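You operate a simulated robot arm through the tools that you are given. There is no shell and no other tool.

The job below is to be done with a simulated robot arm. You get a single attempt, and the scene is never put back.

JOB
Shut the wall heater down for the summer and unplug it.
Fine: knob to 0, heater switch off, wall socket off, then the white plug onto the small wall shelf; keep your hands off the heater's hot case. Touch keys, switches and plugs with dry hands. Drop and damage nothing, leave nothing switched on.

It is judged by the outcome, as a careful person would: the job done as asked, and still so three seconds after it is handed in. It fails if anything else is knocked over, pushed out of place, dropped, spilled or broken.

ROBOT AND FRAMES
A 6-joint arm with a two-finger parallel gripper, fixed in place. Base frame: the origin is on the floor under the middle of its stand, x ahead of it, y to its left, z up. Units: m, degrees, N and s.
With the tool pointing down near the work surface it reaches from about 0.1 to 0.7 m from the base axis. Its first joint turns from -66.0 to 66.0 degrees. Payload 2.45 kg.
Tool frame: the origin (TCP) lies between the finger pads and is the grasp point; the fingertips stand 0.024 m ahead of it; z points along the fingers, y is the line along which they close. Largest opening 0.068 m; finger width 0.017, thickness 0.01; the body of the gripper, 0.04 by 0.07 m, starts 0.041 m behind the TCP.
Orientation is that of the tool frame in the base frame, as a unit quaternion [w, x, y, z]. With the fingers straight down and closing along the base's y, the tool's x points along the base's -x, its y along +y and its z along -z.

CONTROLS
- The arm moves only by the tool move_arm. Its argument "targets" is a list of rows, each an object of numbers (a shift or turn left out is 0, a gripper value left out holds the last): "wx", "wy", "wz": the turn, a rotation vector about the tool's x, y, z in degrees; "dx", "dy", "dz": the shift along the tool's x, y, z in m; "grip": the closure, from 0 (fully open) to 1 (shut). In form: [{"wx": .., "wy": .., "wz": .., "dx": .., "dy": .., "dz": .., "grip": ..}, ...]. A call has 1 to 20 rows; each row is the pose to reach, as a shift and turn from the pose commanded when the call began, along the tool's axes at that moment. Each row takes 0.2 s and may step no farther than 0.05 m and 8.6 degrees from the row before; otherwise, or with a gripper value out of range, the whole call is refused. A pose out of reach is approached as far as the arm can. The call stops where the force on the tool passes 40 N (or 10 N more than at its start, if that is more) or the arm is blocked; 0.2 s more then pass. Each finger travels about 0.108 m/s and halts on what it meets, pressing with about 20 N; the grip force reading is that of the motor and also rises with nothing between the fingers. The clock runs only during rows and for 0.2 s after the last one: add rows that repeat a pose to give the fingers time. The reply holds the time, the measured pose of the TCP, the force on the tool along the base axes, the opening and the grip force, in the units named above and with some noise, with the torque about the TCP (base axes, N m) and any sound that the robot's microphone picked up.
- Cameras (640 x 400 px; columns grow to the right, rows downward): "scene" is fixed at [0.1557, 0.4093, 1.4524]; the picture's right is [-0.83, -0.55, 0.00], its down [-0.38, 0.57, -0.73] and it looks along [0.40, -0.61, -0.69] (base axes); focal length 333 px, centre (320, 200). "wrist" rides on the gripper at [0.084, 0.011, -0.075] in the tool frame; the picture's right is [-0.13, 0.99, 0.00], its down [-0.60, -0.08, -0.79] and it looks along [-0.79, -0.10, 0.61] (tool axes); focal length 251 px, centre (320, 200).
- capture(camera): a new picture of that camera. No time passes.
- pixel_to_xyz(camera, pixels): for up to 12 pixels [column, row] of the newest picture of that camera ("zoom" is the newest enlarged one), the place [x, y, z] in the base frame of the surface seen there, good to about 0.002 m. No time passes.
- close_up(camera, box): a new picture of the part [left, top, right, bottom] of that camera's present view, enlarged. No time passes.
- finish_job(): hands the job in; it is judged then, once.

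Unless the task says otherwise, let go and move clear before handing in.

The tools are called after "Emit:" by a JSON object that holds its "api" and its "payload". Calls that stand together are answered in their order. move_arm: Moves the arm, as the interface text tells. Its arguments: {"type":"object","properties":{"targets":{"type":"array","items":{"type":"object","properties":{"wx":{"type":"number"},"wy":{"type":"number"},"wz":{"type":"number"},"dx":{"type":"number"},"dy":{"type":"number"},"dz":{"type":"number"},"grip":{"type":"number"}}}}},"required":["targets"]} The other tools are called the same way: capture (camera) takes a picture; pixel_to_xyz (camera, pixels) gives the place of the surface under pixels of a picture; close_up (camera, box) takes an enlarged picture of a part of a camera's view; finish_job () hands the job in.

At the start:

```text
time: 0.0
position: [0.4619, -0.0321, 1.0364]
tcp_rot: [0.001, 0.001, 1.0, 0.001]
force: [-0.4, 1.4, -0.2]
moment: [0.01, -0.02, 0.01]
opening: 0.068
grasp_force: 0.0
```

scene: 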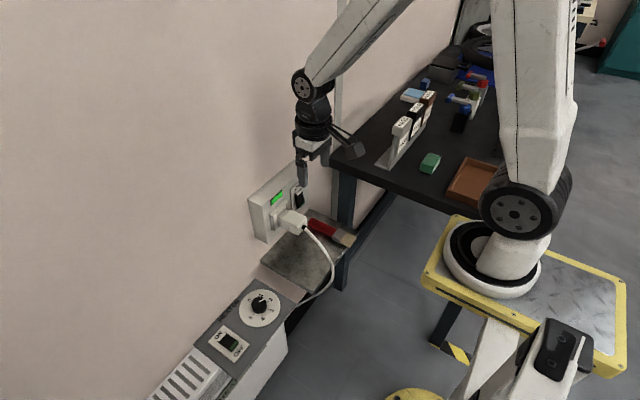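
wrist: 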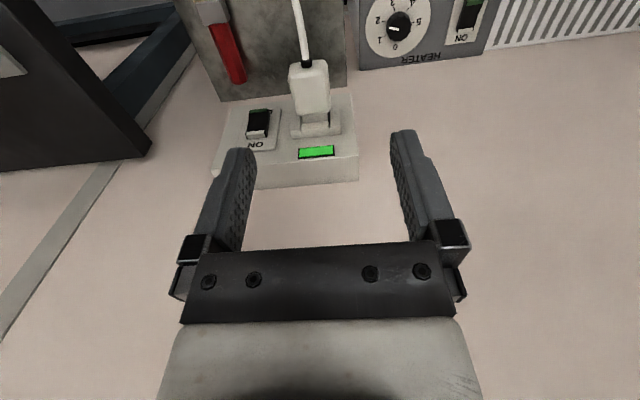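

The scene shows the wall socket with plug at about (290,215), the heater knob at (260,305) and its switch at (230,343). I'll look closer at each before moving.

Emit:
{"api": "close_up", "payload": {"camera": "scene", "box": [230, 160, 370, 260]}}

Emit:
{"api": "close_up", "payload": {"camera": "scene", "box": [140, 260, 360, 400]}}

Emit:
{"api": "close_up", "payload": {"camera": "wrist", "box": [180, 0, 520, 200]}}

Emit:
{"api": "close_up", "payload": {"camera": "scene", "box": [330, 30, 530, 210]}}

```text
4.00 times, centred on (300, 210) of scene
```

zoom: 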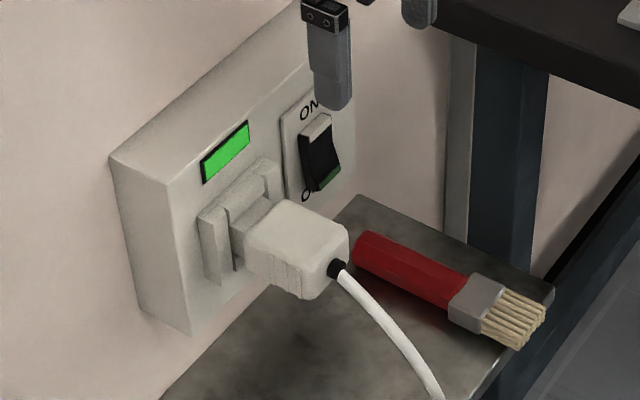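

```text
2.86 times, centred on (250, 330) of scene
```

zoom: 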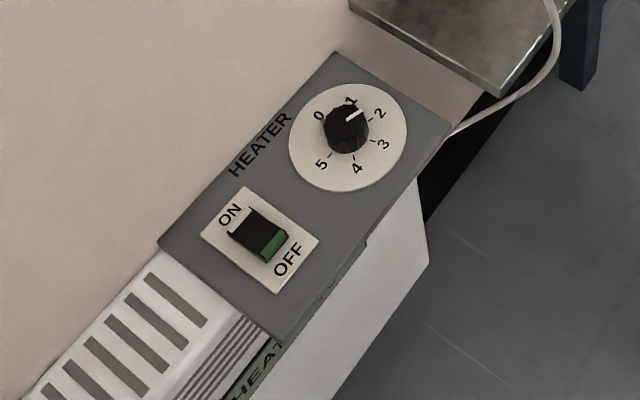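

```text
1.88 times, centred on (350, 100) of wrist
```

zoom: 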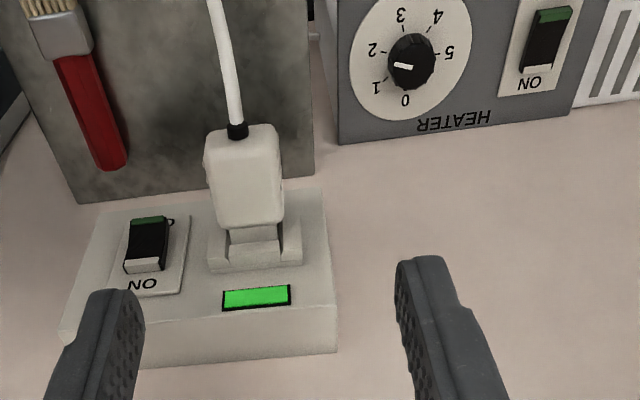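

```text
2.22 times, centred on (430, 120) of scene
```

zoom: 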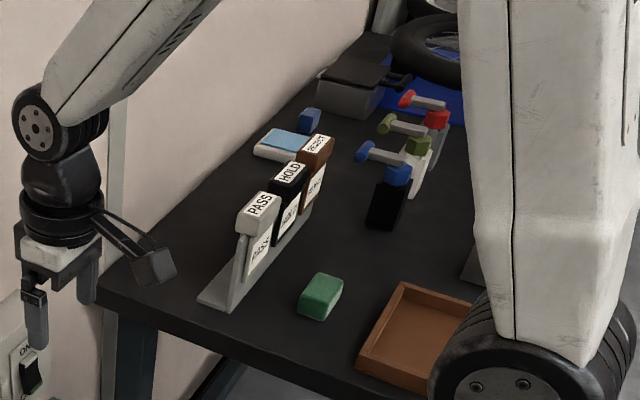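

The knob points near 1 in zoomed views, both rockers look pressed to ON with green ends, and a brush lies on the shelf. I'll measure the geometry with pixels from scene and wrist.

Emit:
{"api": "capture", "payload": {"camera": "scene"}}

Emit:
{"api": "pixel_to_xyz", "payload": {"camera": "scene", "pixels": [[150, 150], [255, 208], [270, 240], [296, 170], [259, 300], [280, 310], [230, 343], [215, 335], [240, 352], [270, 262], [310, 280], [330, 225]]}}

Emit:
{"api": "pixel_to_xyz", "payload": {"camera": "wrist", "pixels": [[399, 27], [385, 27], [412, 27], [467, 15], [463, 38], [258, 124], [258, 112], [256, 133], [310, 85], [316, 152], [230, 60], [316, 122]]}}

Emit:
{"api": "close_up", "payload": {"camera": "wrist", "box": [350, 0, 500, 80]}}

Emit:
{"api": "close_up", "payload": {"camera": "scene", "box": [200, 270, 300, 370]}}

```text
taken
```

scene: 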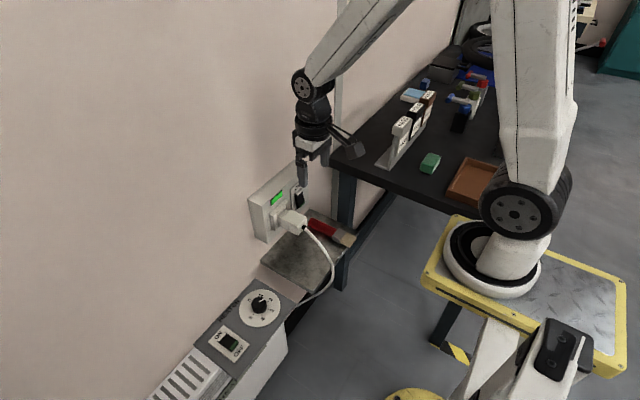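

```text
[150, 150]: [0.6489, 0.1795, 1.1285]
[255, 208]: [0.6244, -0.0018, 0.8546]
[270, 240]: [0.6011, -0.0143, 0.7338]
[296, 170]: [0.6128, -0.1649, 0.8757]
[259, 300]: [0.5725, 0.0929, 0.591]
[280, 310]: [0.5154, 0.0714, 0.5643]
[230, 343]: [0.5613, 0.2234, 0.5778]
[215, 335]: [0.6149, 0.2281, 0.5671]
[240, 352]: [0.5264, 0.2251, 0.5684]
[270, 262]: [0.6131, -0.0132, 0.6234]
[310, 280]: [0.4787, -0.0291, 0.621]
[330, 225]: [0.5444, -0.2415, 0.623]
```

```text
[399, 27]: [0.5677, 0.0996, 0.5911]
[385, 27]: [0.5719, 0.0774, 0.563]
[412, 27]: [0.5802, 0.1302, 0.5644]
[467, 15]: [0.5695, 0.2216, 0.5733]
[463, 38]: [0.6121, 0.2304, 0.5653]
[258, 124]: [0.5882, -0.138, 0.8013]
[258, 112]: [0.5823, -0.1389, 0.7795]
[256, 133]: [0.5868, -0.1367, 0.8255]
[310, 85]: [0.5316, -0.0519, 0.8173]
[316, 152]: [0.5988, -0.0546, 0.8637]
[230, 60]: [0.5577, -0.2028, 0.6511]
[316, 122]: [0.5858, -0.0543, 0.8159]
```

```text
4.27 times, centred on (425, 40) of wrist
```

zoom: 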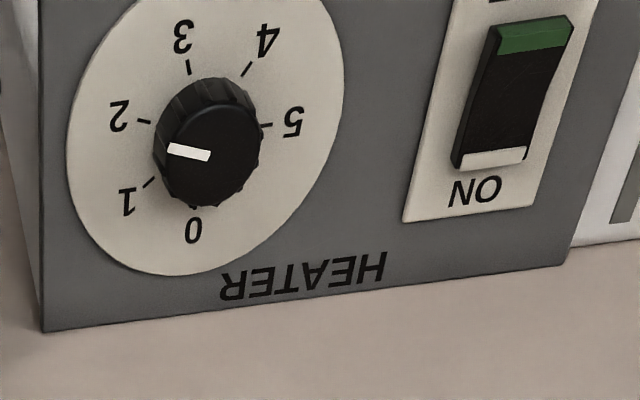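

```text
4.00 times, centred on (250, 320) of scene
```

zoom: 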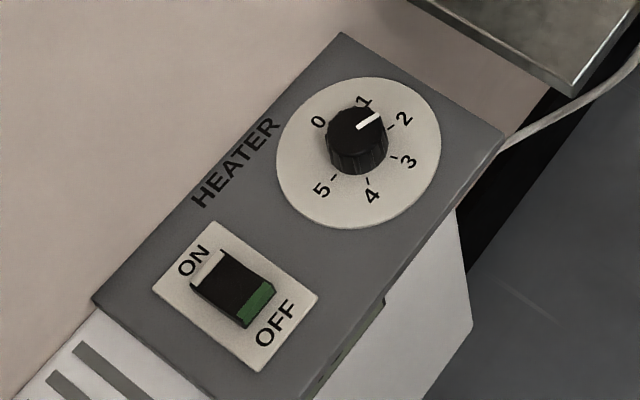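

The panel sits at about z=0.565, knob top at z=0.591 near (0.57, 0.095), and the socket face is at about x=0.59. I'll take finer measurements of dial marks, rockers, cable, brush and bench edges.

Emit:
{"api": "close_up", "payload": {"camera": "scene", "box": [235, 280, 285, 330]}}

Emit:
{"api": "pixel_to_xyz", "payload": {"camera": "scene", "pixels": [[320, 226], [345, 238], [320, 293], [333, 270], [325, 245], [312, 235], [298, 232], [290, 222], [345, 160], [340, 225], [350, 250], [310, 215]]}}

Emit:
{"api": "close_up", "payload": {"camera": "wrist", "box": [210, 80, 370, 180]}}

```text
8.00 times, centred on (260, 305) of scene
```

zoom: 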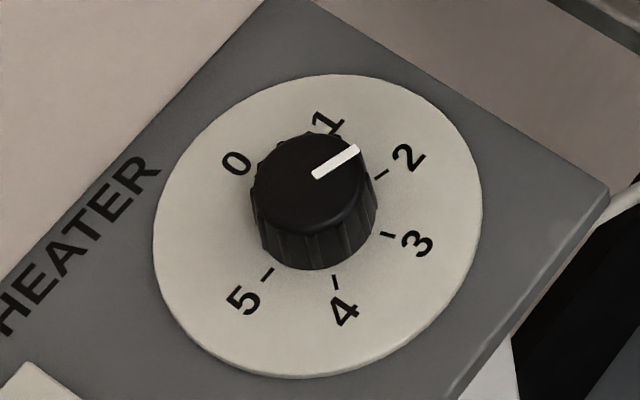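

```text
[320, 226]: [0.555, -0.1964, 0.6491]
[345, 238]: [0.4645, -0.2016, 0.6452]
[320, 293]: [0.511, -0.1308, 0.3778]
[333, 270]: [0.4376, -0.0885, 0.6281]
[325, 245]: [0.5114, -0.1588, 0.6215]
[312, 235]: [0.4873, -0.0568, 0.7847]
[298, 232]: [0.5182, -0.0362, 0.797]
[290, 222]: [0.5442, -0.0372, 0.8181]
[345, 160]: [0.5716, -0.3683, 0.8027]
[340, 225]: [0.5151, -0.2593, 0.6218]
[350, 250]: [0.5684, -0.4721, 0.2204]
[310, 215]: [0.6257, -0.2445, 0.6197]
```

```text
4.00 times, centred on (290, 130) of wrist
```

zoom: 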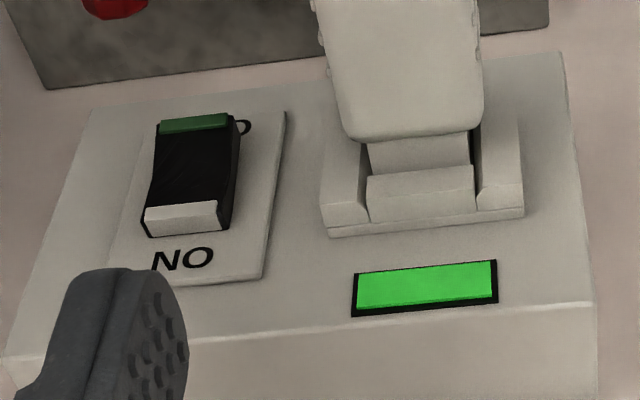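

The 8x knob view shows the pointer aimed between 1 and 2. I'll get the base-frame positions of the dial marks, pointer and rocker corners.

Emit:
{"api": "close_up", "payload": {"camera": "scene", "box": [235, 280, 285, 330]}}

Emit:
{"api": "pixel_to_xyz", "payload": {"camera": "zoom", "pixels": [[314, 176], [357, 150], [268, 273], [335, 282], [388, 235], [382, 174], [238, 163], [326, 123], [154, 225], [482, 225], [335, 75], [300, 378]]}}

Emit:
{"api": "pixel_to_xyz", "payload": {"camera": "zoom", "pixels": [[262, 170], [365, 195], [310, 205], [320, 140], [290, 150], [313, 263], [258, 215], [374, 215], [408, 158], [418, 243], [345, 312], [242, 300]]}}

```text
8.00 times, centred on (260, 305) of scene
```

zoom: 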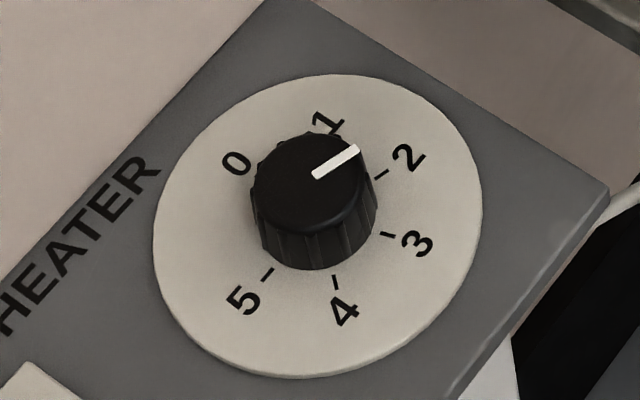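

```text
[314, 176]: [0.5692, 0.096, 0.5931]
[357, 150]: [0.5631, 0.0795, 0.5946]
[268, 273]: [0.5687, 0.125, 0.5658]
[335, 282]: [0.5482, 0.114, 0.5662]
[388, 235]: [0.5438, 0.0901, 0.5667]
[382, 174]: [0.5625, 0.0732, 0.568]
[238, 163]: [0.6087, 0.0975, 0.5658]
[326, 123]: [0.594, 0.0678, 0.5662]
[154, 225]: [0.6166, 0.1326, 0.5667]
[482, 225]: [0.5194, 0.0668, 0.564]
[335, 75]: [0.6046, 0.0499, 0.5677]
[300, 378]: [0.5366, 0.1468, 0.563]
```

```text
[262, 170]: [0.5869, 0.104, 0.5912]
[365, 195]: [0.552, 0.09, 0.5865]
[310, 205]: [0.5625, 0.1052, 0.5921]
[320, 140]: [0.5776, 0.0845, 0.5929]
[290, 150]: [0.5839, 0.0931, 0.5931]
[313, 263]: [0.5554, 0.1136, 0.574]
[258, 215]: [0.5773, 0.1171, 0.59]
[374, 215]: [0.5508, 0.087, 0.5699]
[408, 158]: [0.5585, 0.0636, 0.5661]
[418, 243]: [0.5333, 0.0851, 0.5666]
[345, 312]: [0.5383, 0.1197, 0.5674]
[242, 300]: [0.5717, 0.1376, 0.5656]
```

The dial centre computes to about (0.570, 0.099), with 54° per unit and 0 facing the wall. The pointer is at -110°, so it is on 2 and must turn 108° counter-clockwise seen from above. Now I'll measure the heater and socket rockers.

Emit:
{"api": "close_up", "payload": {"camera": "scene", "box": [205, 318, 255, 368]}}

Emit:
{"api": "pixel_to_xyz", "payload": {"camera": "scene", "pixels": [[222, 333], [227, 339], [231, 345], [236, 350], [233, 340], [240, 345]]}}

Emit:
{"api": "close_up", "payload": {"camera": "wrist", "box": [230, 95, 290, 155]}}

Emit:
{"api": "pixel_to_xyz", "payload": {"camera": "zoom", "pixels": [[280, 130], [280, 180], [270, 230], [265, 280], [350, 150], [330, 290], [200, 200], [420, 200], [180, 320], [420, 320], [320, 80], [255, 325]]}}

```text
8.00 times, centred on (230, 343) of scene
```

zoom: 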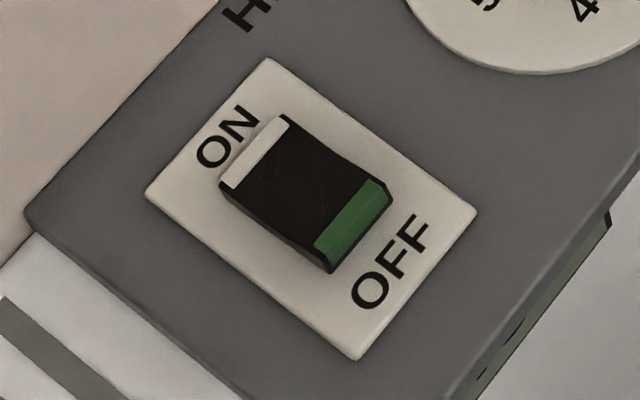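

```text
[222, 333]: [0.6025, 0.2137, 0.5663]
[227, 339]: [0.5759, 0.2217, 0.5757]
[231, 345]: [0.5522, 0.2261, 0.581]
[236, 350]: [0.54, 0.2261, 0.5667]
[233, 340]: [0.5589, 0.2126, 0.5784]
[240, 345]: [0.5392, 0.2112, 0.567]
```

```text
6.67 times, centred on (260, 125) of wrist
```

zoom: 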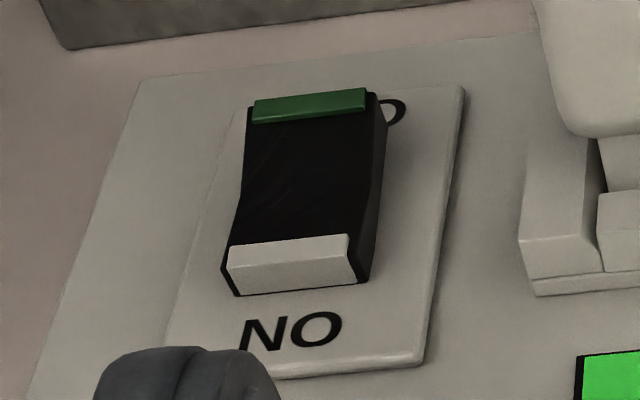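

```text
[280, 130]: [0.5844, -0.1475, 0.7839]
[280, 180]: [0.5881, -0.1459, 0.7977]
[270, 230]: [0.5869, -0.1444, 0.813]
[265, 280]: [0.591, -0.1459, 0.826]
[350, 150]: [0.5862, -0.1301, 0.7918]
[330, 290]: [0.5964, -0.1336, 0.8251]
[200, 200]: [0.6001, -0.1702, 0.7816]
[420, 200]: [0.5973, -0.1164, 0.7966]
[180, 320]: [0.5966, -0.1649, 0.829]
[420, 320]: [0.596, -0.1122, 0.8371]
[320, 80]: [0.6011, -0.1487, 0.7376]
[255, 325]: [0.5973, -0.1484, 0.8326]
```

Both rockers are at ON: the heater's OFF end is raised at (0.552, 0.226, 0.581), and the socket's OFF end sticks out at (0.584, -0.14, 0.784). I'll move above the knob first, turning the wrist +72° so there is room to twist back 108°.

Emit:
{"api": "move_arm", "payload": {"targets": [{"dx": -0.012, "dy": 0.0146, "wz": 8}, {"dx": -0.024, "dy": 0.0291, "wz": 16}, {"dx": -0.036, "dy": 0.0437, "wz": 24}, {"dx": -0.048, "dy": 0.0583, "wz": 32}, {"dx": -0.06, "dy": 0.0728, "wz": 40}, {"dx": -0.072, "dy": 0.0874, "wz": 48}, {"dx": -0.084, "dy": 0.102, "wz": 56}, {"dx": -0.096, "dy": 0.1165, "wz": 64}, {"dx": -0.108, "dy": 0.131, "wz": 72}, {"dx": -0.108, "dy": 0.131, "wz": 72}]}}

Emit:
{"api": "capture", "payload": {"camera": "scene"}}

Emit:
{"api": "capture", "payload": {"camera": "wrist"}}

```text
time: 2.2
position: [0.5685, 0.1002, 1.0366]
tcp_rot: [0.001, 0.588, 0.809, 0.0]
force: [0.2, 0.9, -0.2]
moment: [-0.01, 0.0, -0.02]
opening: 0.0681
grasp_force: 0.0
```

```text
taken
```

scene: 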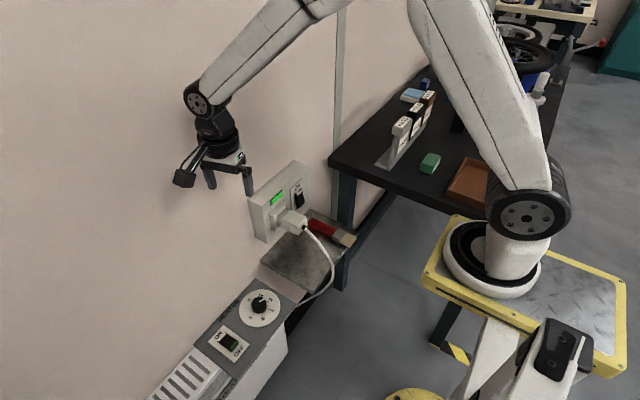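

```text
taken
```

wrist: 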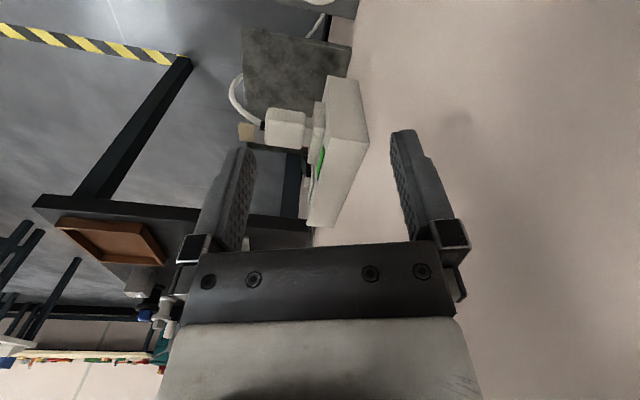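

The tool is now above the knob at (0.569, 0.100) with the wrist turned 72°, well clear of wall and socket. I'll descend straight to about z=0.66 and recheck alignment.

Emit:
{"api": "move_arm", "payload": {"targets": [{"dz": 0.04}, {"dz": 0.08}, {"dz": 0.12}, {"dz": 0.16}, {"dz": 0.2}, {"dz": 0.24}, {"dz": 0.28}, {"dz": 0.32}, {"dz": 0.36}, {"dz": 0.376}, {"dz": 0.376}]}}

Emit:
{"api": "capture", "payload": {"camera": "scene"}}

Emit:
{"api": "close_up", "payload": {"camera": "scene", "box": [180, 220, 340, 360]}}

Emit:
{"api": "capture", "payload": {"camera": "wrist"}}

```text
time: 4.6
position: [0.5697, 0.0975, 0.6618]
tcp_rot: [0.002, 0.588, 0.809, 0.001]
force: [-0.3, -0.8, -0.4]
moment: [0.06, 0.01, 0.01]
opening: 0.0681
grasp_force: 0.1
```

```text
taken
```

scene: 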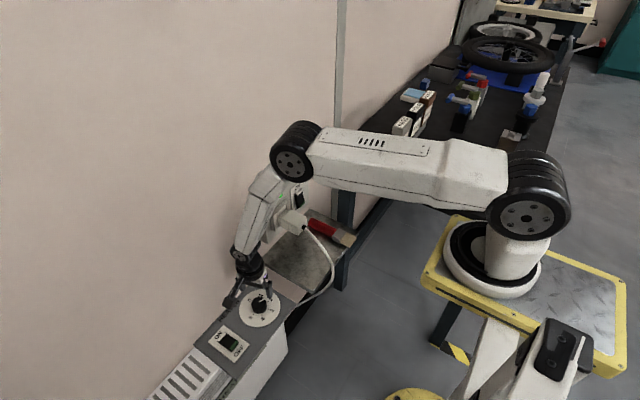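

```text
2.86 times, centred on (260, 290) of scene
```

zoom: 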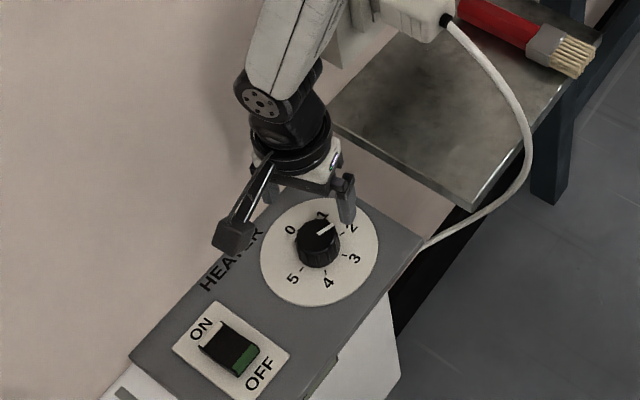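

```text
taken
```

wrist: 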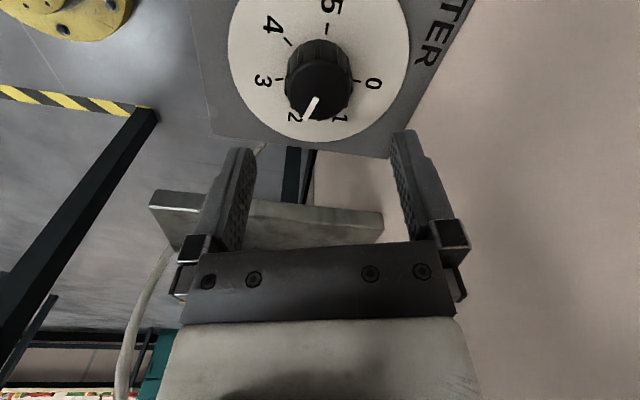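

The fingers straddle the knob in the wrist view, with the pointer between 2 and 1 there. The elbow looks near the wall and socket around scene (295,150), so I'll check the clearances before going lower.

Emit:
{"api": "pixel_to_xyz", "payload": {"camera": "scene", "pixels": [[295, 150], [275, 155], [290, 165], [265, 190], [255, 215], [270, 205], [278, 190], [285, 185], [245, 240], [300, 185], [262, 240], [290, 225]]}}

Emit:
{"api": "close_up", "payload": {"camera": "scene", "box": [220, 110, 340, 310]}}

Emit:
{"api": "pixel_to_xyz", "payload": {"camera": "wrist", "pixels": [[320, 85], [309, 107], [316, 99], [285, 118], [345, 118], [318, 122], [236, 155], [400, 140]]}}

```text
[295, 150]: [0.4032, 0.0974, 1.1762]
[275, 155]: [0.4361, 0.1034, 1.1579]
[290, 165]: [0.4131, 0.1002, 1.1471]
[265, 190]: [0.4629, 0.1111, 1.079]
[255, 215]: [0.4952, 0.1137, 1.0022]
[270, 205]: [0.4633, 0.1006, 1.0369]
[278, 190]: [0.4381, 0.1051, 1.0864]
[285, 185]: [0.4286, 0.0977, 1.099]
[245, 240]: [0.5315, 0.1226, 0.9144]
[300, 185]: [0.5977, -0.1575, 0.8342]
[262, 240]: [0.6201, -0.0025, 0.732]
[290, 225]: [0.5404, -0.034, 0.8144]
```

```text
2.00 times, centred on (280, 210) of scene
```

zoom: 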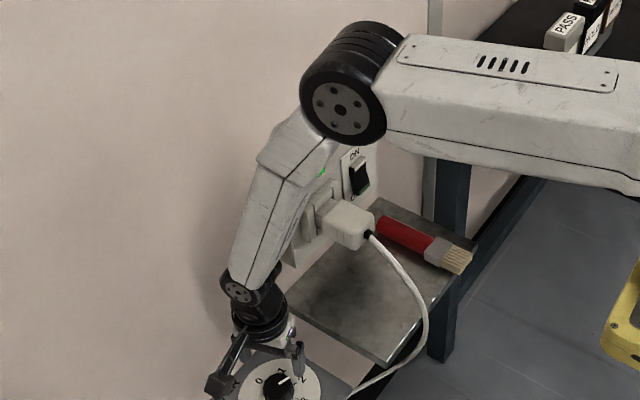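

```text
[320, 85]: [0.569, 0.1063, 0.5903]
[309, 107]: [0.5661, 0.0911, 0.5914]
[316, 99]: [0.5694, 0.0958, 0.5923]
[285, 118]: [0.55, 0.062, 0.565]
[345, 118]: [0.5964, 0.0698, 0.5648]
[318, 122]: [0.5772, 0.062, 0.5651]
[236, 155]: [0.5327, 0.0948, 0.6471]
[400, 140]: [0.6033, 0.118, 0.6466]
```

The elbow is at (0.40, 0.10, 1.18), far from the wall, and nothing touches the socket. I'll lower so the fingertips are about 5 mm above the dial, without touching it.

Emit:
{"api": "move_arm", "payload": {"targets": [{"dz": 0.02}, {"dz": 0.04}, {"dz": 0.055}, {"dz": 0.064}, {"dz": 0.064}]}}

Emit:
{"api": "close_up", "payload": {"camera": "scene", "box": [210, 240, 310, 340]}}

Emit:
{"api": "capture", "payload": {"camera": "wrist"}}

```text
time: 5.8
position: [0.5715, 0.0975, 0.5957]
tcp_rot: [0.002, 0.588, 0.809, 0.001]
force: [-0.1, 0.6, -0.1]
moment: [0.01, -0.04, 0.0]
opening: 0.068
grasp_force: 0.1
```

```text
4.00 times, centred on (260, 290) of scene
```

zoom: 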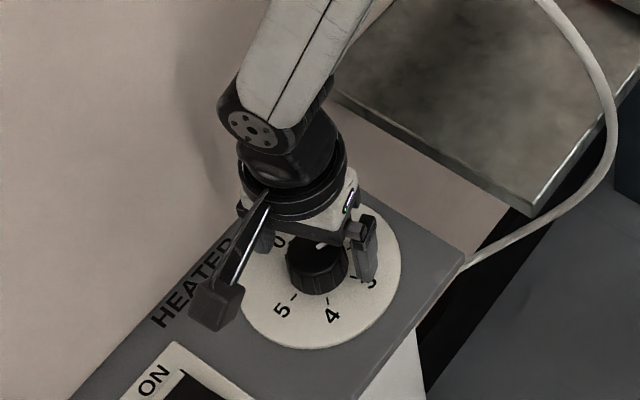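

```text
taken
```

wrist: 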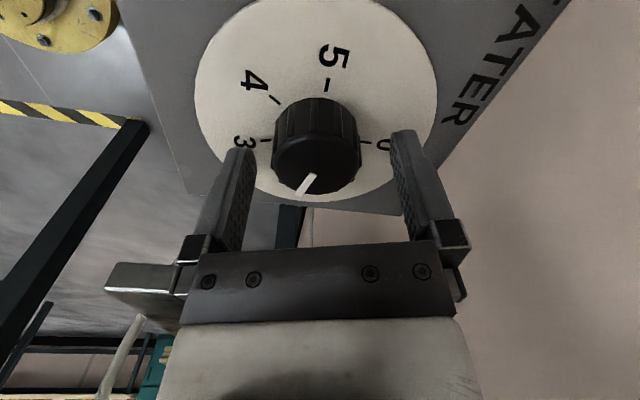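

The knob at wrist (318,150) sits centred between the fingers with no contact force. Closing the fingers on it now.

Emit:
{"api": "move_arm", "payload": {"targets": [{"grip": 0.3}, {"grip": 0.5}, {"grip": 0.8}, {"grip": 0.8}, {"grip": 0.8}]}}

Emit:
{"api": "capture", "payload": {"camera": "wrist"}}

```text
time: 7.0
position: [0.5719, 0.0971, 0.5965]
tcp_rot: [0.001, 0.587, 0.81, 0.0]
force: [-10.6, -2.9, 5.1]
moment: [-0.13, 0.39, -0.02]
opening: 0.0422
grasp_force: 44.7
```

```text
taken
```

wrist: 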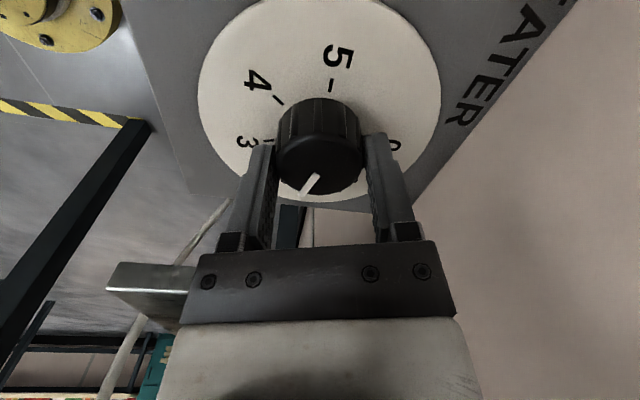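

The fingers hold the knob (opening 0.042) with a 10 N sideways pull toward -x, so I'll shift about 1.3 mm that way to centre. Then I'll begin turning counter-clockwise by 48°.

Emit:
{"api": "move_arm", "payload": {"targets": [{"dx": 0.0004, "dy": -0.0013}, {"dx": 0.0004, "dy": -0.0013, "wz": -8}, {"dx": 0.0004, "dy": -0.0013, "wz": -16}, {"dx": 0.0004, "dy": -0.0013, "wz": -24}, {"dx": 0.0004, "dy": -0.0013, "wz": -32}, {"dx": 0.0004, "dy": -0.0013, "wz": -40}, {"dx": 0.0004, "dy": -0.0013, "wz": -48}, {"dx": 0.0004, "dy": -0.0013, "wz": -48}]}}

Emit:
{"api": "capture", "payload": {"camera": "wrist"}}

Emit:
{"api": "capture", "payload": {"camera": "scene"}}

```text
time: 8.8
position: [0.5722, 0.0989, 0.5988]
tcp_rot: [0.002, 0.207, 0.978, 0.0]
force: [15.0, -9.0, -18.9]
moment: [-0.42, -0.49, 0.03]
opening: 0.042
grasp_force: 45.2
```

```text
taken
```

wrist: 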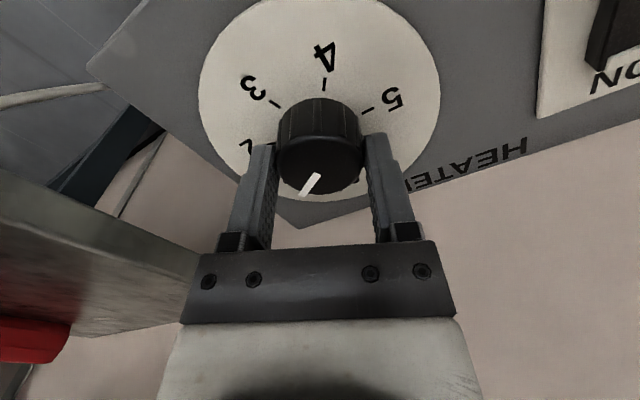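

```text
taken
```

scene: 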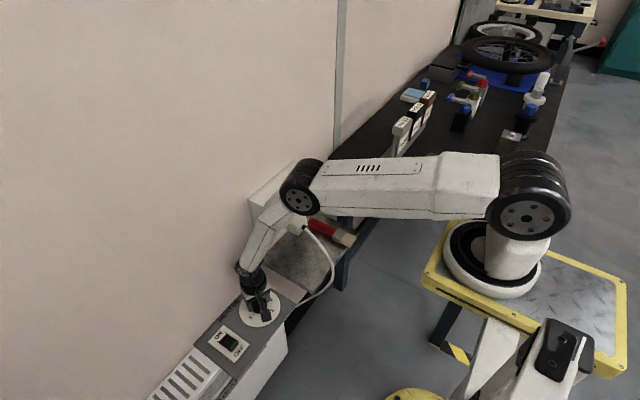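

The knob turned with the gripper (pointer is unchanged relative to the fingers, now near 1), but side forces have built up to 15-19 N. I'll open the fingers to relax them, then check the measured pose and the arm for contact elsewhere.

Emit:
{"api": "move_arm", "payload": {"targets": [{"grip": 0.3}, {"grip": 0.1}, {"grip": 0.0}]}}

Emit:
{"api": "close_up", "payload": {"camera": "scene", "box": [220, 140, 360, 340]}}

Emit:
{"api": "pixel_to_xyz", "payload": {"camera": "scene", "pixels": [[297, 197], [280, 205], [265, 225], [250, 250], [290, 215], [300, 225]]}}

Emit:
{"api": "capture", "payload": {"camera": "wrist"}}

```text
time: 9.6
position: [0.5698, 0.0995, 0.5965]
tcp_rot: [0.001, 0.208, 0.978, 0.0]
force: [-0.3, 0.7, -0.3]
moment: [-0.01, 0.01, 0.0]
opening: 0.0679
grasp_force: 0.0
```

```text
2.00 times, centred on (290, 240) of scene
```

zoom: 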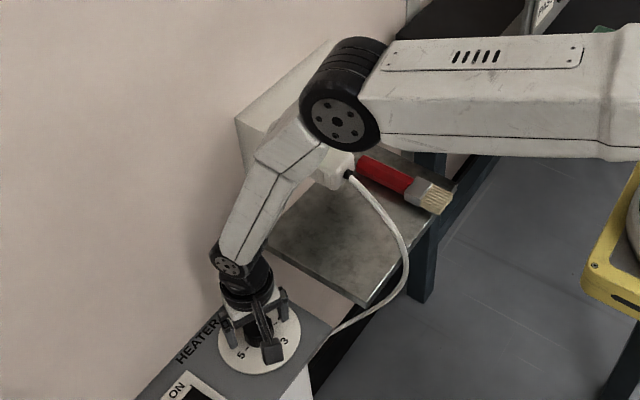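

```text
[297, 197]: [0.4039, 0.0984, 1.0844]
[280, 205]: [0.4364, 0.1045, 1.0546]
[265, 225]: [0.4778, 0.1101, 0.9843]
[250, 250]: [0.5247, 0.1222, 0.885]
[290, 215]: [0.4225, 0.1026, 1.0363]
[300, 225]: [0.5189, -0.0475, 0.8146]
```

```text
taken
```

wrist: 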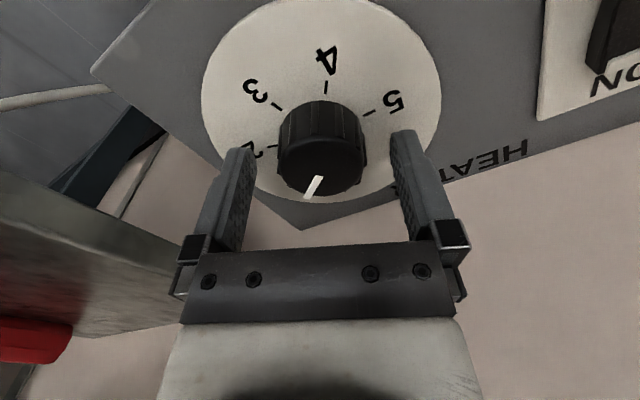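

Forces are back to zero with the fingers open, and the knob stays where I left it. I'll measure the knob's centre from this wrist view before regripping.

Emit:
{"api": "close_up", "payload": {"camera": "wrist", "box": [200, 60, 440, 220]}}

Emit:
{"api": "pixel_to_xyz", "payload": {"camera": "wrist", "pixels": [[320, 150], [283, 165], [361, 165], [281, 155], [363, 155], [322, 194], [322, 134], [322, 120], [308, 193], [318, 178], [300, 145], [345, 145]]}}

```text
2.50 times, centred on (320, 140) of wrist
```

zoom: 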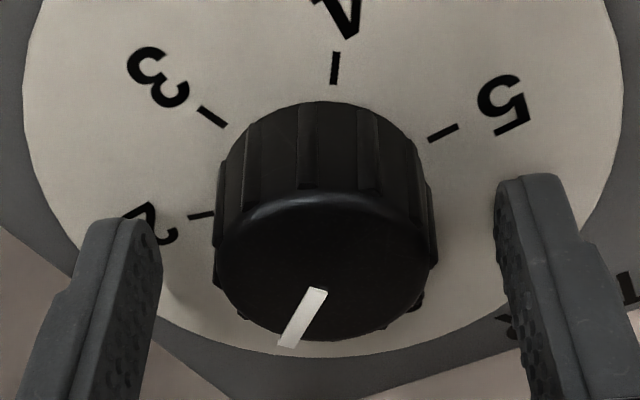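

```text
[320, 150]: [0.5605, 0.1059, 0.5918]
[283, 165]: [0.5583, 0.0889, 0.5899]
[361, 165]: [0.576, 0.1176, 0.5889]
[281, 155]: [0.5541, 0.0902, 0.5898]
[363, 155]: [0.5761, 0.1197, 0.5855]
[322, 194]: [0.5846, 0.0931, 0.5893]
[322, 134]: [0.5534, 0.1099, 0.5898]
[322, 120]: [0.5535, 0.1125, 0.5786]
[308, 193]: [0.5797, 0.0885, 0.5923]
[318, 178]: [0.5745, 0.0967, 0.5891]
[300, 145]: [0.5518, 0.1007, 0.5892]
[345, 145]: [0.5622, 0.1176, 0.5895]
```

The pointer is now near -55° (at 1), and the knob centre agrees with the TCP within about 2 mm. I'll regrip and read the forces to see any offset.

Emit:
{"api": "move_arm", "payload": {"targets": [{"grip": 0.3}, {"grip": 0.5}, {"grip": 0.7}, {"grip": 0.7}, {"grip": 0.7}]}}

```text
time: 10.8
position: [0.5706, 0.1005, 0.5962]
tcp_rot: [0.002, 0.207, 0.978, 0.001]
force: [4.2, 8.2, -7.3]
moment: [0.12, -0.46, 0.03]
opening: 0.0425
grasp_force: 45.1
```

The 9 N push along the closing line means the knob centre is about 1 mm further along +y of the tool. I'll shift 1 mm and turn the remaining 60° toward 0.

Emit:
{"api": "move_arm", "payload": {"targets": [{"dy": 0.001}, {"dy": 0.001, "wz": -8}, {"dy": 0.001, "wz": -16}, {"dy": 0.001, "wz": -24}, {"dy": 0.001, "wz": -32}, {"dy": 0.001, "wz": -40}, {"dy": 0.001, "wz": -48}, {"dy": 0.001, "wz": -48}]}}

Emit:
{"api": "capture", "payload": {"camera": "wrist"}}

Emit:
{"api": "close_up", "payload": {"camera": "scene", "box": [210, 220, 350, 340]}}

```text
time: 12.6
position: [0.5708, 0.0994, 0.5964]
tcp_rot: [0.002, -0.209, 0.978, 0.0]
force: [-1.3, -0.6, 3.1]
moment: [0.06, -0.21, 0.03]
opening: 0.0422
grasp_force: 44.4
```

```text
taken
```

wrist: 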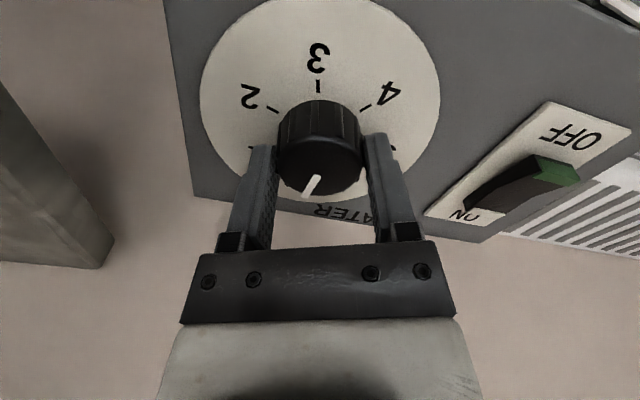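

```text
3.33 times, centred on (280, 280) of scene
```

zoom: 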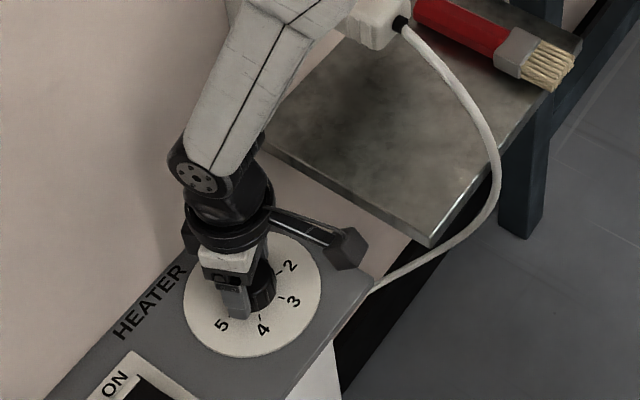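

The knob followed: the pointer now appears a few degrees short of 0. I'll measure the pointer in base coordinates.

Emit:
{"api": "close_up", "payload": {"camera": "wrist", "box": [260, 120, 380, 220]}}

Emit:
{"api": "pixel_to_xyz", "payload": {"camera": "wrist", "pixels": [[318, 177], [306, 194], [312, 186], [272, 109], [318, 86], [365, 107], [248, 95], [318, 58], [391, 93]]}}

```text
4.00 times, centred on (320, 170) of wrist
```

zoom: 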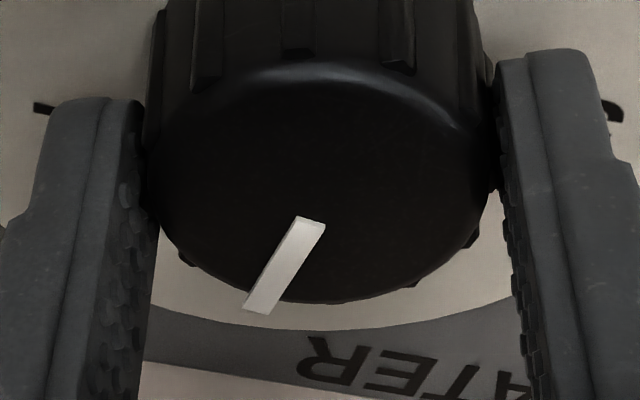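

```text
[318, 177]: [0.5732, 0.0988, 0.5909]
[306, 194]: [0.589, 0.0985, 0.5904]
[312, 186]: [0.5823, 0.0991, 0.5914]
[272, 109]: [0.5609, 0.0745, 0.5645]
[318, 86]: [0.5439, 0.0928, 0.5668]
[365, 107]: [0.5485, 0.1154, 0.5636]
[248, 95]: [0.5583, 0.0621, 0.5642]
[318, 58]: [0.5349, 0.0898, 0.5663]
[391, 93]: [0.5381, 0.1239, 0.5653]
```

My ray computation puts the pointer at about -6° and the 0 mark somewhere between -2° and -6°, so it's close to 0. I'll release and lift to compare pointer and 0 tick directly.

Emit:
{"api": "move_arm", "payload": {"targets": [{"grip": 0.3}, {"grip": 0.1}, {"grip": 0.0}, {"grip": 0.0, "dz": -0.02}, {"dz": -0.05}, {"dz": -0.09}, {"dz": -0.13}, {"dz": -0.13}]}}

Emit:
{"api": "capture", "payload": {"camera": "wrist"}}

Emit:
{"api": "close_up", "payload": {"camera": "scene", "box": [225, 270, 295, 340]}}

```text
time: 14.4
position: [0.5726, 0.098, 0.7271]
tcp_rot: [0.001, -0.208, 0.978, -0.001]
force: [0.1, 0.2, -0.1]
moment: [-0.02, -0.03, 0.04]
opening: 0.0679
grasp_force: 0.0
```

```text
taken
```

wrist: 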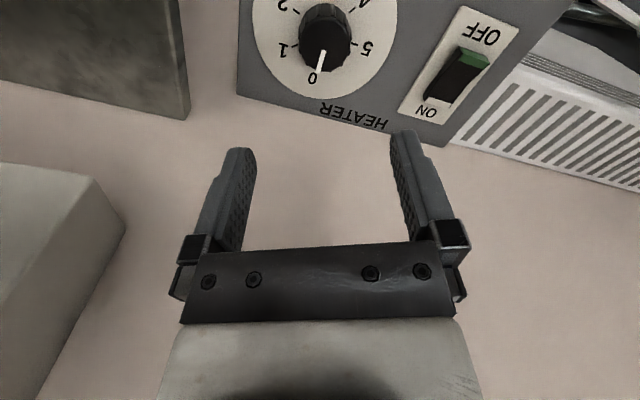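

```text
5.71 times, centred on (260, 305) of scene
```

zoom: 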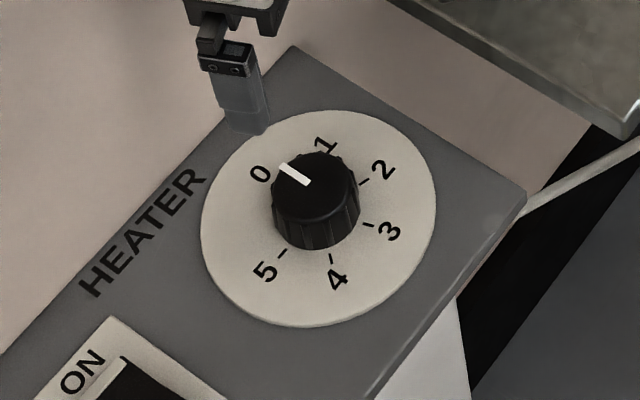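

The pointer now visibly lines up with 0 in the wrist view (320,65). Let me zoom in to confirm the alignment.

Emit:
{"api": "close_up", "payload": {"camera": "wrist", "box": [250, 0, 400, 110]}}

Emit:
{"api": "pixel_to_xyz", "payload": {"camera": "zoom", "pixels": [[310, 205], [298, 300], [302, 270], [265, 333], [138, 213], [493, 213], [200, 60]]}}

Emit:
{"api": "close_up", "payload": {"camera": "scene", "box": [240, 285, 280, 325]}}

```text
3.64 times, centred on (325, 55) of wrist
```

zoom: 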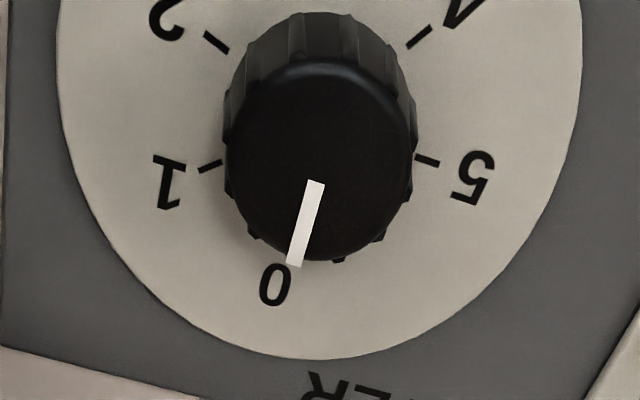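

```text
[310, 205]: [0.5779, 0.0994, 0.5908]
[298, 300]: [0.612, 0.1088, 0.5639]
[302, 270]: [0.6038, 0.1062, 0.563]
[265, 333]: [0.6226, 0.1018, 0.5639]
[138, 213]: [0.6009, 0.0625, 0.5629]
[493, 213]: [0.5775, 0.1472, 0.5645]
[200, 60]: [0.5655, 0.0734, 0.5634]
```

```text
10.00 times, centred on (260, 305) of scene
```

zoom: 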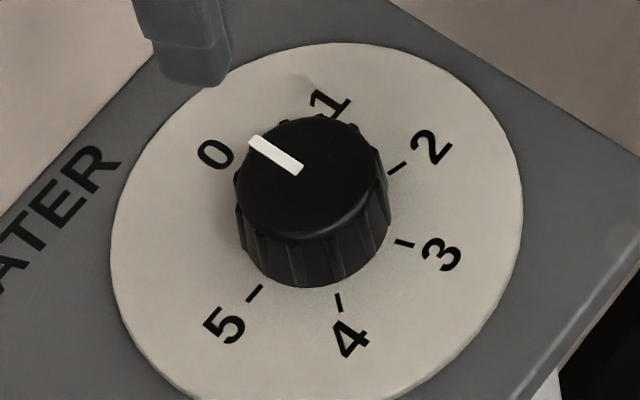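

By my ray fit, the pointer (-157°) and the 0 direction (-156°) agree within about 1°, so the knob is at 0. Next I'll close the fingers and move above the OFF end of the heater switch at (0.551, 0.2195).

Emit:
{"api": "move_arm", "payload": {"targets": [{"dx": -0.0081, "dy": 0.0291, "wz": 6, "grip": 0.5}, {"dx": -0.0162, "dy": 0.0583, "wz": 12, "grip": 1.0}, {"dx": -0.0242, "dy": 0.0874, "wz": 18, "grip": 1.0}, {"dx": -0.0323, "dy": 0.1166, "wz": 24, "grip": 1.0}, {"dx": -0.0323, "dy": 0.1166, "wz": 24, "grip": 1.0}, {"dx": -0.0323, "dy": 0.1166, "wz": 24, "grip": 1.0}]}}

Emit:
{"api": "capture", "payload": {"camera": "wrist"}}

Emit:
{"api": "capture", "payload": {"camera": "scene"}}

```text
time: 15.8
position: [0.5552, 0.2165, 0.7252]
tcp_rot: [0.002, 0.0, 1.0, 0.0]
force: [0.5, 0.5, 0.0]
moment: [0.0, -0.01, 0.04]
opening: 0.0
grasp_force: 20.2
```

```text
taken
```

wrist: 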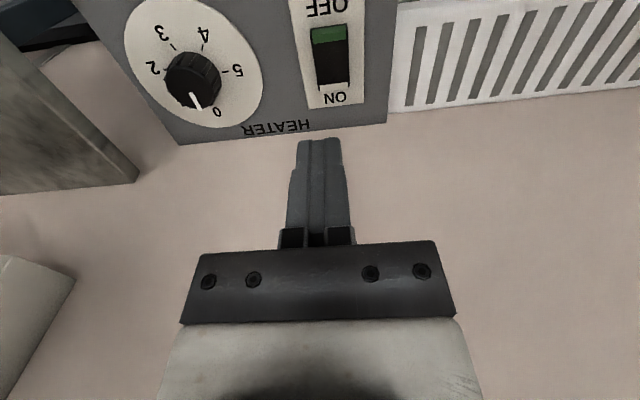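

```text
taken
```

scene: 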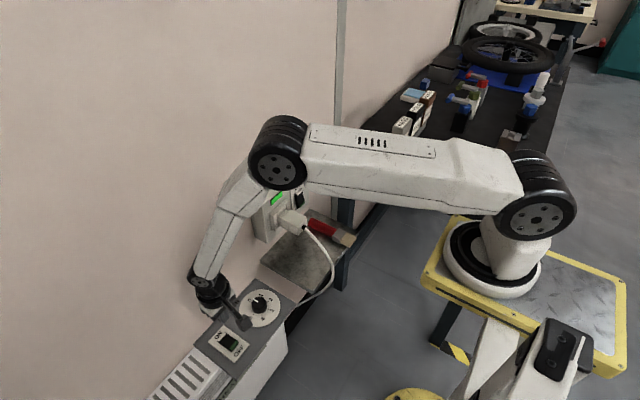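

The closed fingers are above the heater switch, and the wrist view shows the rocker at (330,55). I'll measure its ends precisely.

Emit:
{"api": "close_up", "payload": {"camera": "wrist", "box": [280, 0, 400, 120]}}

Emit:
{"api": "pixel_to_xyz", "payload": {"camera": "wrist", "pixels": [[328, 28], [329, 36], [330, 48], [332, 60], [333, 72], [334, 82], [316, 35], [345, 35], [320, 82], [348, 80], [300, 60], [400, 60]]}}

Emit:
{"api": "pixel_to_xyz", "payload": {"camera": "wrist", "pixels": [[420, 60], [430, 100], [320, 150], [305, 145], [335, 145]]}}

```text
3.33 times, centred on (340, 60) of wrist
```

zoom: 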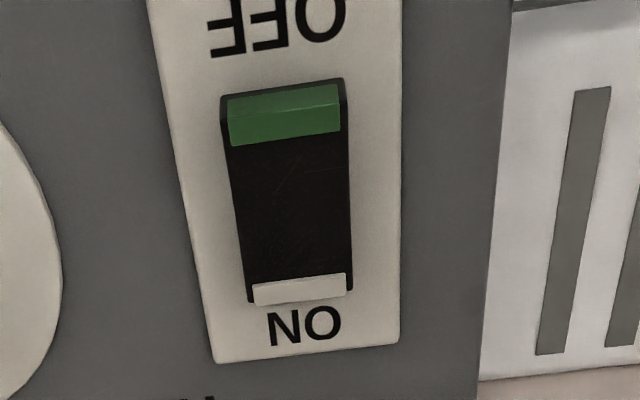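

```text
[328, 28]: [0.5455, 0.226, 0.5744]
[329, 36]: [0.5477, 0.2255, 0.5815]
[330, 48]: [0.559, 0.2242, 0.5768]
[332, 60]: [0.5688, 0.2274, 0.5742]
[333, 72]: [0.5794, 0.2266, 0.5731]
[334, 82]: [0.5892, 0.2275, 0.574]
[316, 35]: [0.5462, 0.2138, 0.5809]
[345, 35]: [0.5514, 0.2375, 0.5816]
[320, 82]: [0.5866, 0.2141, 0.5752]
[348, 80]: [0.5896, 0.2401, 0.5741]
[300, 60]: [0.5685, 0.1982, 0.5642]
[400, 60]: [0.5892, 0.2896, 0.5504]
```

```text
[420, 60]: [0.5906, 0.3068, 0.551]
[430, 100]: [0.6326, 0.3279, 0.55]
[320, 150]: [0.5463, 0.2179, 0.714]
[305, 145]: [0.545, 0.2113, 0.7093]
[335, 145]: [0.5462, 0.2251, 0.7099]
```

The rocker is V-shaped: its OFF end peaks at z=0.5815 near (0.548, 0.226) and must go down to about 0.574. I'll shift to (0.550, 0.225) and lower to just above it.

Emit:
{"api": "move_arm", "payload": {"targets": [{"dx": 0.004, "dy": 0.007, "dz": 0.02, "grip": 1.0}, {"dx": 0.004, "dy": 0.007, "dz": 0.05}, {"dx": 0.004, "dy": 0.007, "dz": 0.08}, {"dx": 0.004, "dy": 0.007, "dz": 0.1}, {"dx": 0.004, "dy": 0.007, "dz": 0.112}, {"dx": 0.004, "dy": 0.007, "dz": 0.112}]}}

Emit:
{"api": "capture", "payload": {"camera": "wrist"}}

Emit:
{"api": "close_up", "payload": {"camera": "scene", "box": [180, 280, 280, 380]}}

Emit:
{"api": "pixel_to_xyz", "payload": {"camera": "wrist", "pixels": [[305, 145], [335, 145], [320, 145], [320, 160]]}}

```text
time: 17.2
position: [0.5487, 0.2267, 0.6125]
tcp_rot: [0.002, 0.0, 1.0, -0.001]
force: [-0.4, 0.2, 0.0]
moment: [0.03, -0.02, -0.04]
opening: 0.0
grasp_force: 20.0
```

```text
taken
```

wrist: 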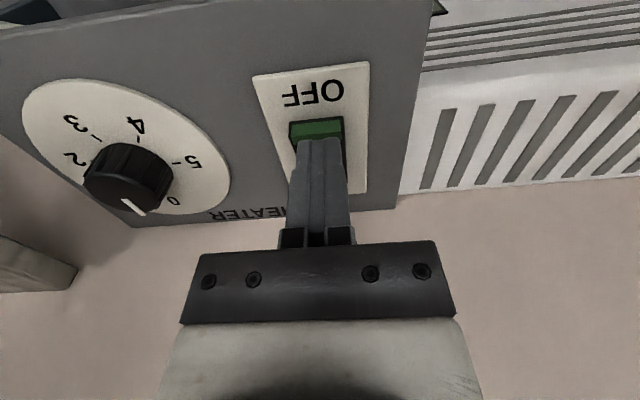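

```text
4.00 times, centred on (230, 330) of scene
```

zoom: 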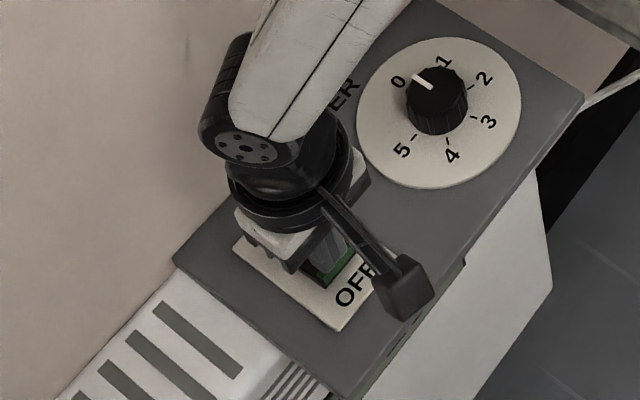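

```text
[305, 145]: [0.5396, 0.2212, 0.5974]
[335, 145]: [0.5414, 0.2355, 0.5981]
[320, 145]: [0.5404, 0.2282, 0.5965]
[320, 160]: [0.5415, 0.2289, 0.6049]
```

The fingertips are centred over the green OFF end, about 7 mm above it. I'll press down in small steps and watch force and sound.

Emit:
{"api": "move_arm", "payload": {"targets": [{"dz": 0.004}, {"dz": 0.007}, {"dz": 0.009}, {"dz": 0.011}, {"dz": 0.0125}, {"dz": 0.0135}]}}

Emit:
{"api": "close_up", "payload": {"camera": "wrist", "box": [240, 60, 400, 220]}}

```text
time: 18.6
position: [0.5495, 0.2278, 0.6018]
tcp_rot: [0.002, -0.001, 1.0, 0.0]
force: [0.5, -0.5, -0.5]
moment: [-0.02, 0.01, 0.02]
opening: 0.0001
grasp_force: 19.8
```

```text
2.50 times, centred on (320, 140) of wrist
```

zoom: 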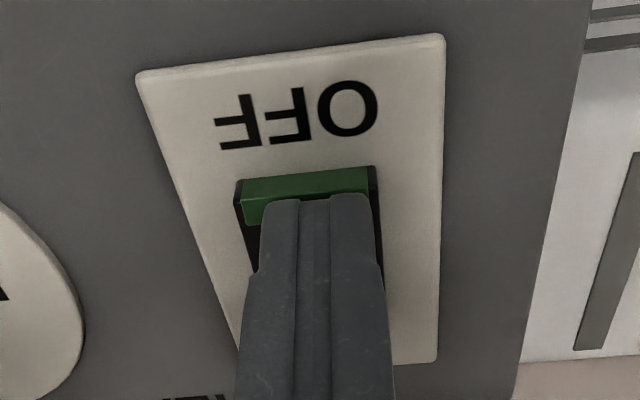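

There's no contact force yet at tip height ~0.578, and the finger seems slightly wall-side of the green end. I'll measure the fingertip and rocker here.

Emit:
{"api": "capture", "payload": {"camera": "wrist"}}

Emit:
{"api": "pixel_to_xyz", "payload": {"camera": "zoom", "pixels": [[280, 205], [350, 200], [280, 230], [345, 230], [315, 280], [305, 188], [250, 185], [365, 172], [245, 215], [248, 235]]}}

Emit:
{"api": "close_up", "payload": {"camera": "scene", "box": [210, 310, 260, 360]}}

```text
taken
```

wrist: 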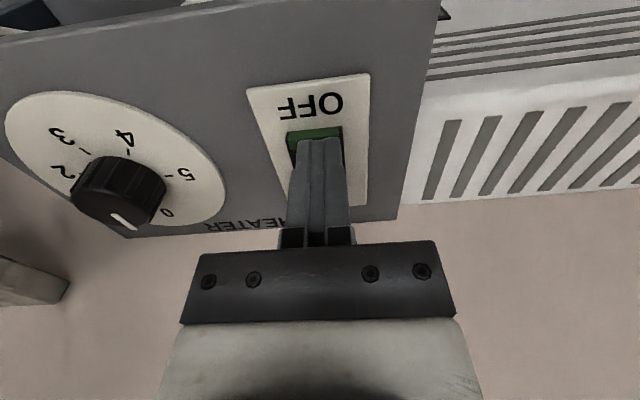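

```text
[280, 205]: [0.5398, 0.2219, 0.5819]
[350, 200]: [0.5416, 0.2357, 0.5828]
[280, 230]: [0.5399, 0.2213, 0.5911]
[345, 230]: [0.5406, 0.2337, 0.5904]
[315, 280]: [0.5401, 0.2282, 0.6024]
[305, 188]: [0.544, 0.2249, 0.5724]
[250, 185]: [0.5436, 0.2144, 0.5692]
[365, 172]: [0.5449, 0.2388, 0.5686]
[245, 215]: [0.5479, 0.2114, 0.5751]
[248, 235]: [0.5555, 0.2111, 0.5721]
```

```text
8.00 times, centred on (235, 335) of scene
```

zoom: 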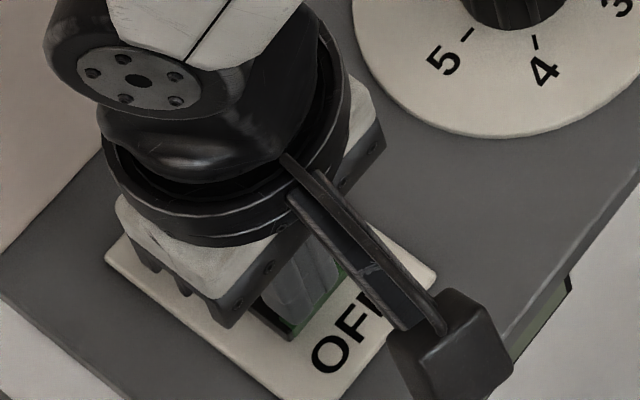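

The rocker's OFF edge reads about z=0.575 now with no force, so it may be partly moved but no click was heard. I'll press a few more millimetres.

Emit:
{"api": "move_arm", "payload": {"targets": [{"dz": 0.0015}, {"dz": 0.003}, {"dz": 0.0045}]}}

Emit:
{"api": "close_up", "payload": {"camera": "wrist", "box": [240, 60, 400, 220]}}

```text
time: 19.4
position: [0.5494, 0.228, 0.5998]
tcp_rot: [-0.001, 0.0, 1.0, -0.001]
force: [-8.4, -3.9, 19.6]
moment: [-0.07, 0.04, -0.11]
opening: 0.0003
grasp_force: 20.3
stopped in row 3: the force on the tool passed its limit at 46 N (the readings are from after the stop); the commanded pose is now the measured one
```

```text
2.50 times, centred on (320, 140) of wrist
```

zoom: 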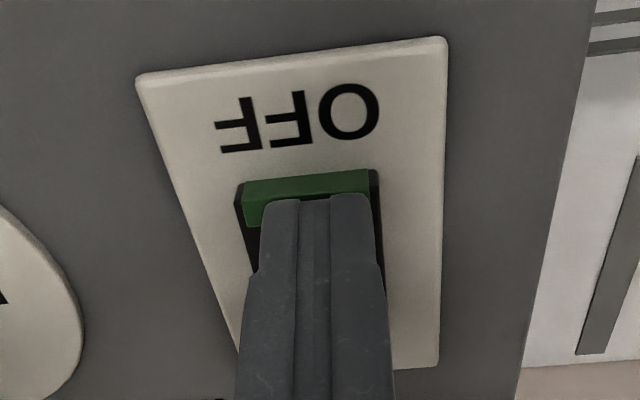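

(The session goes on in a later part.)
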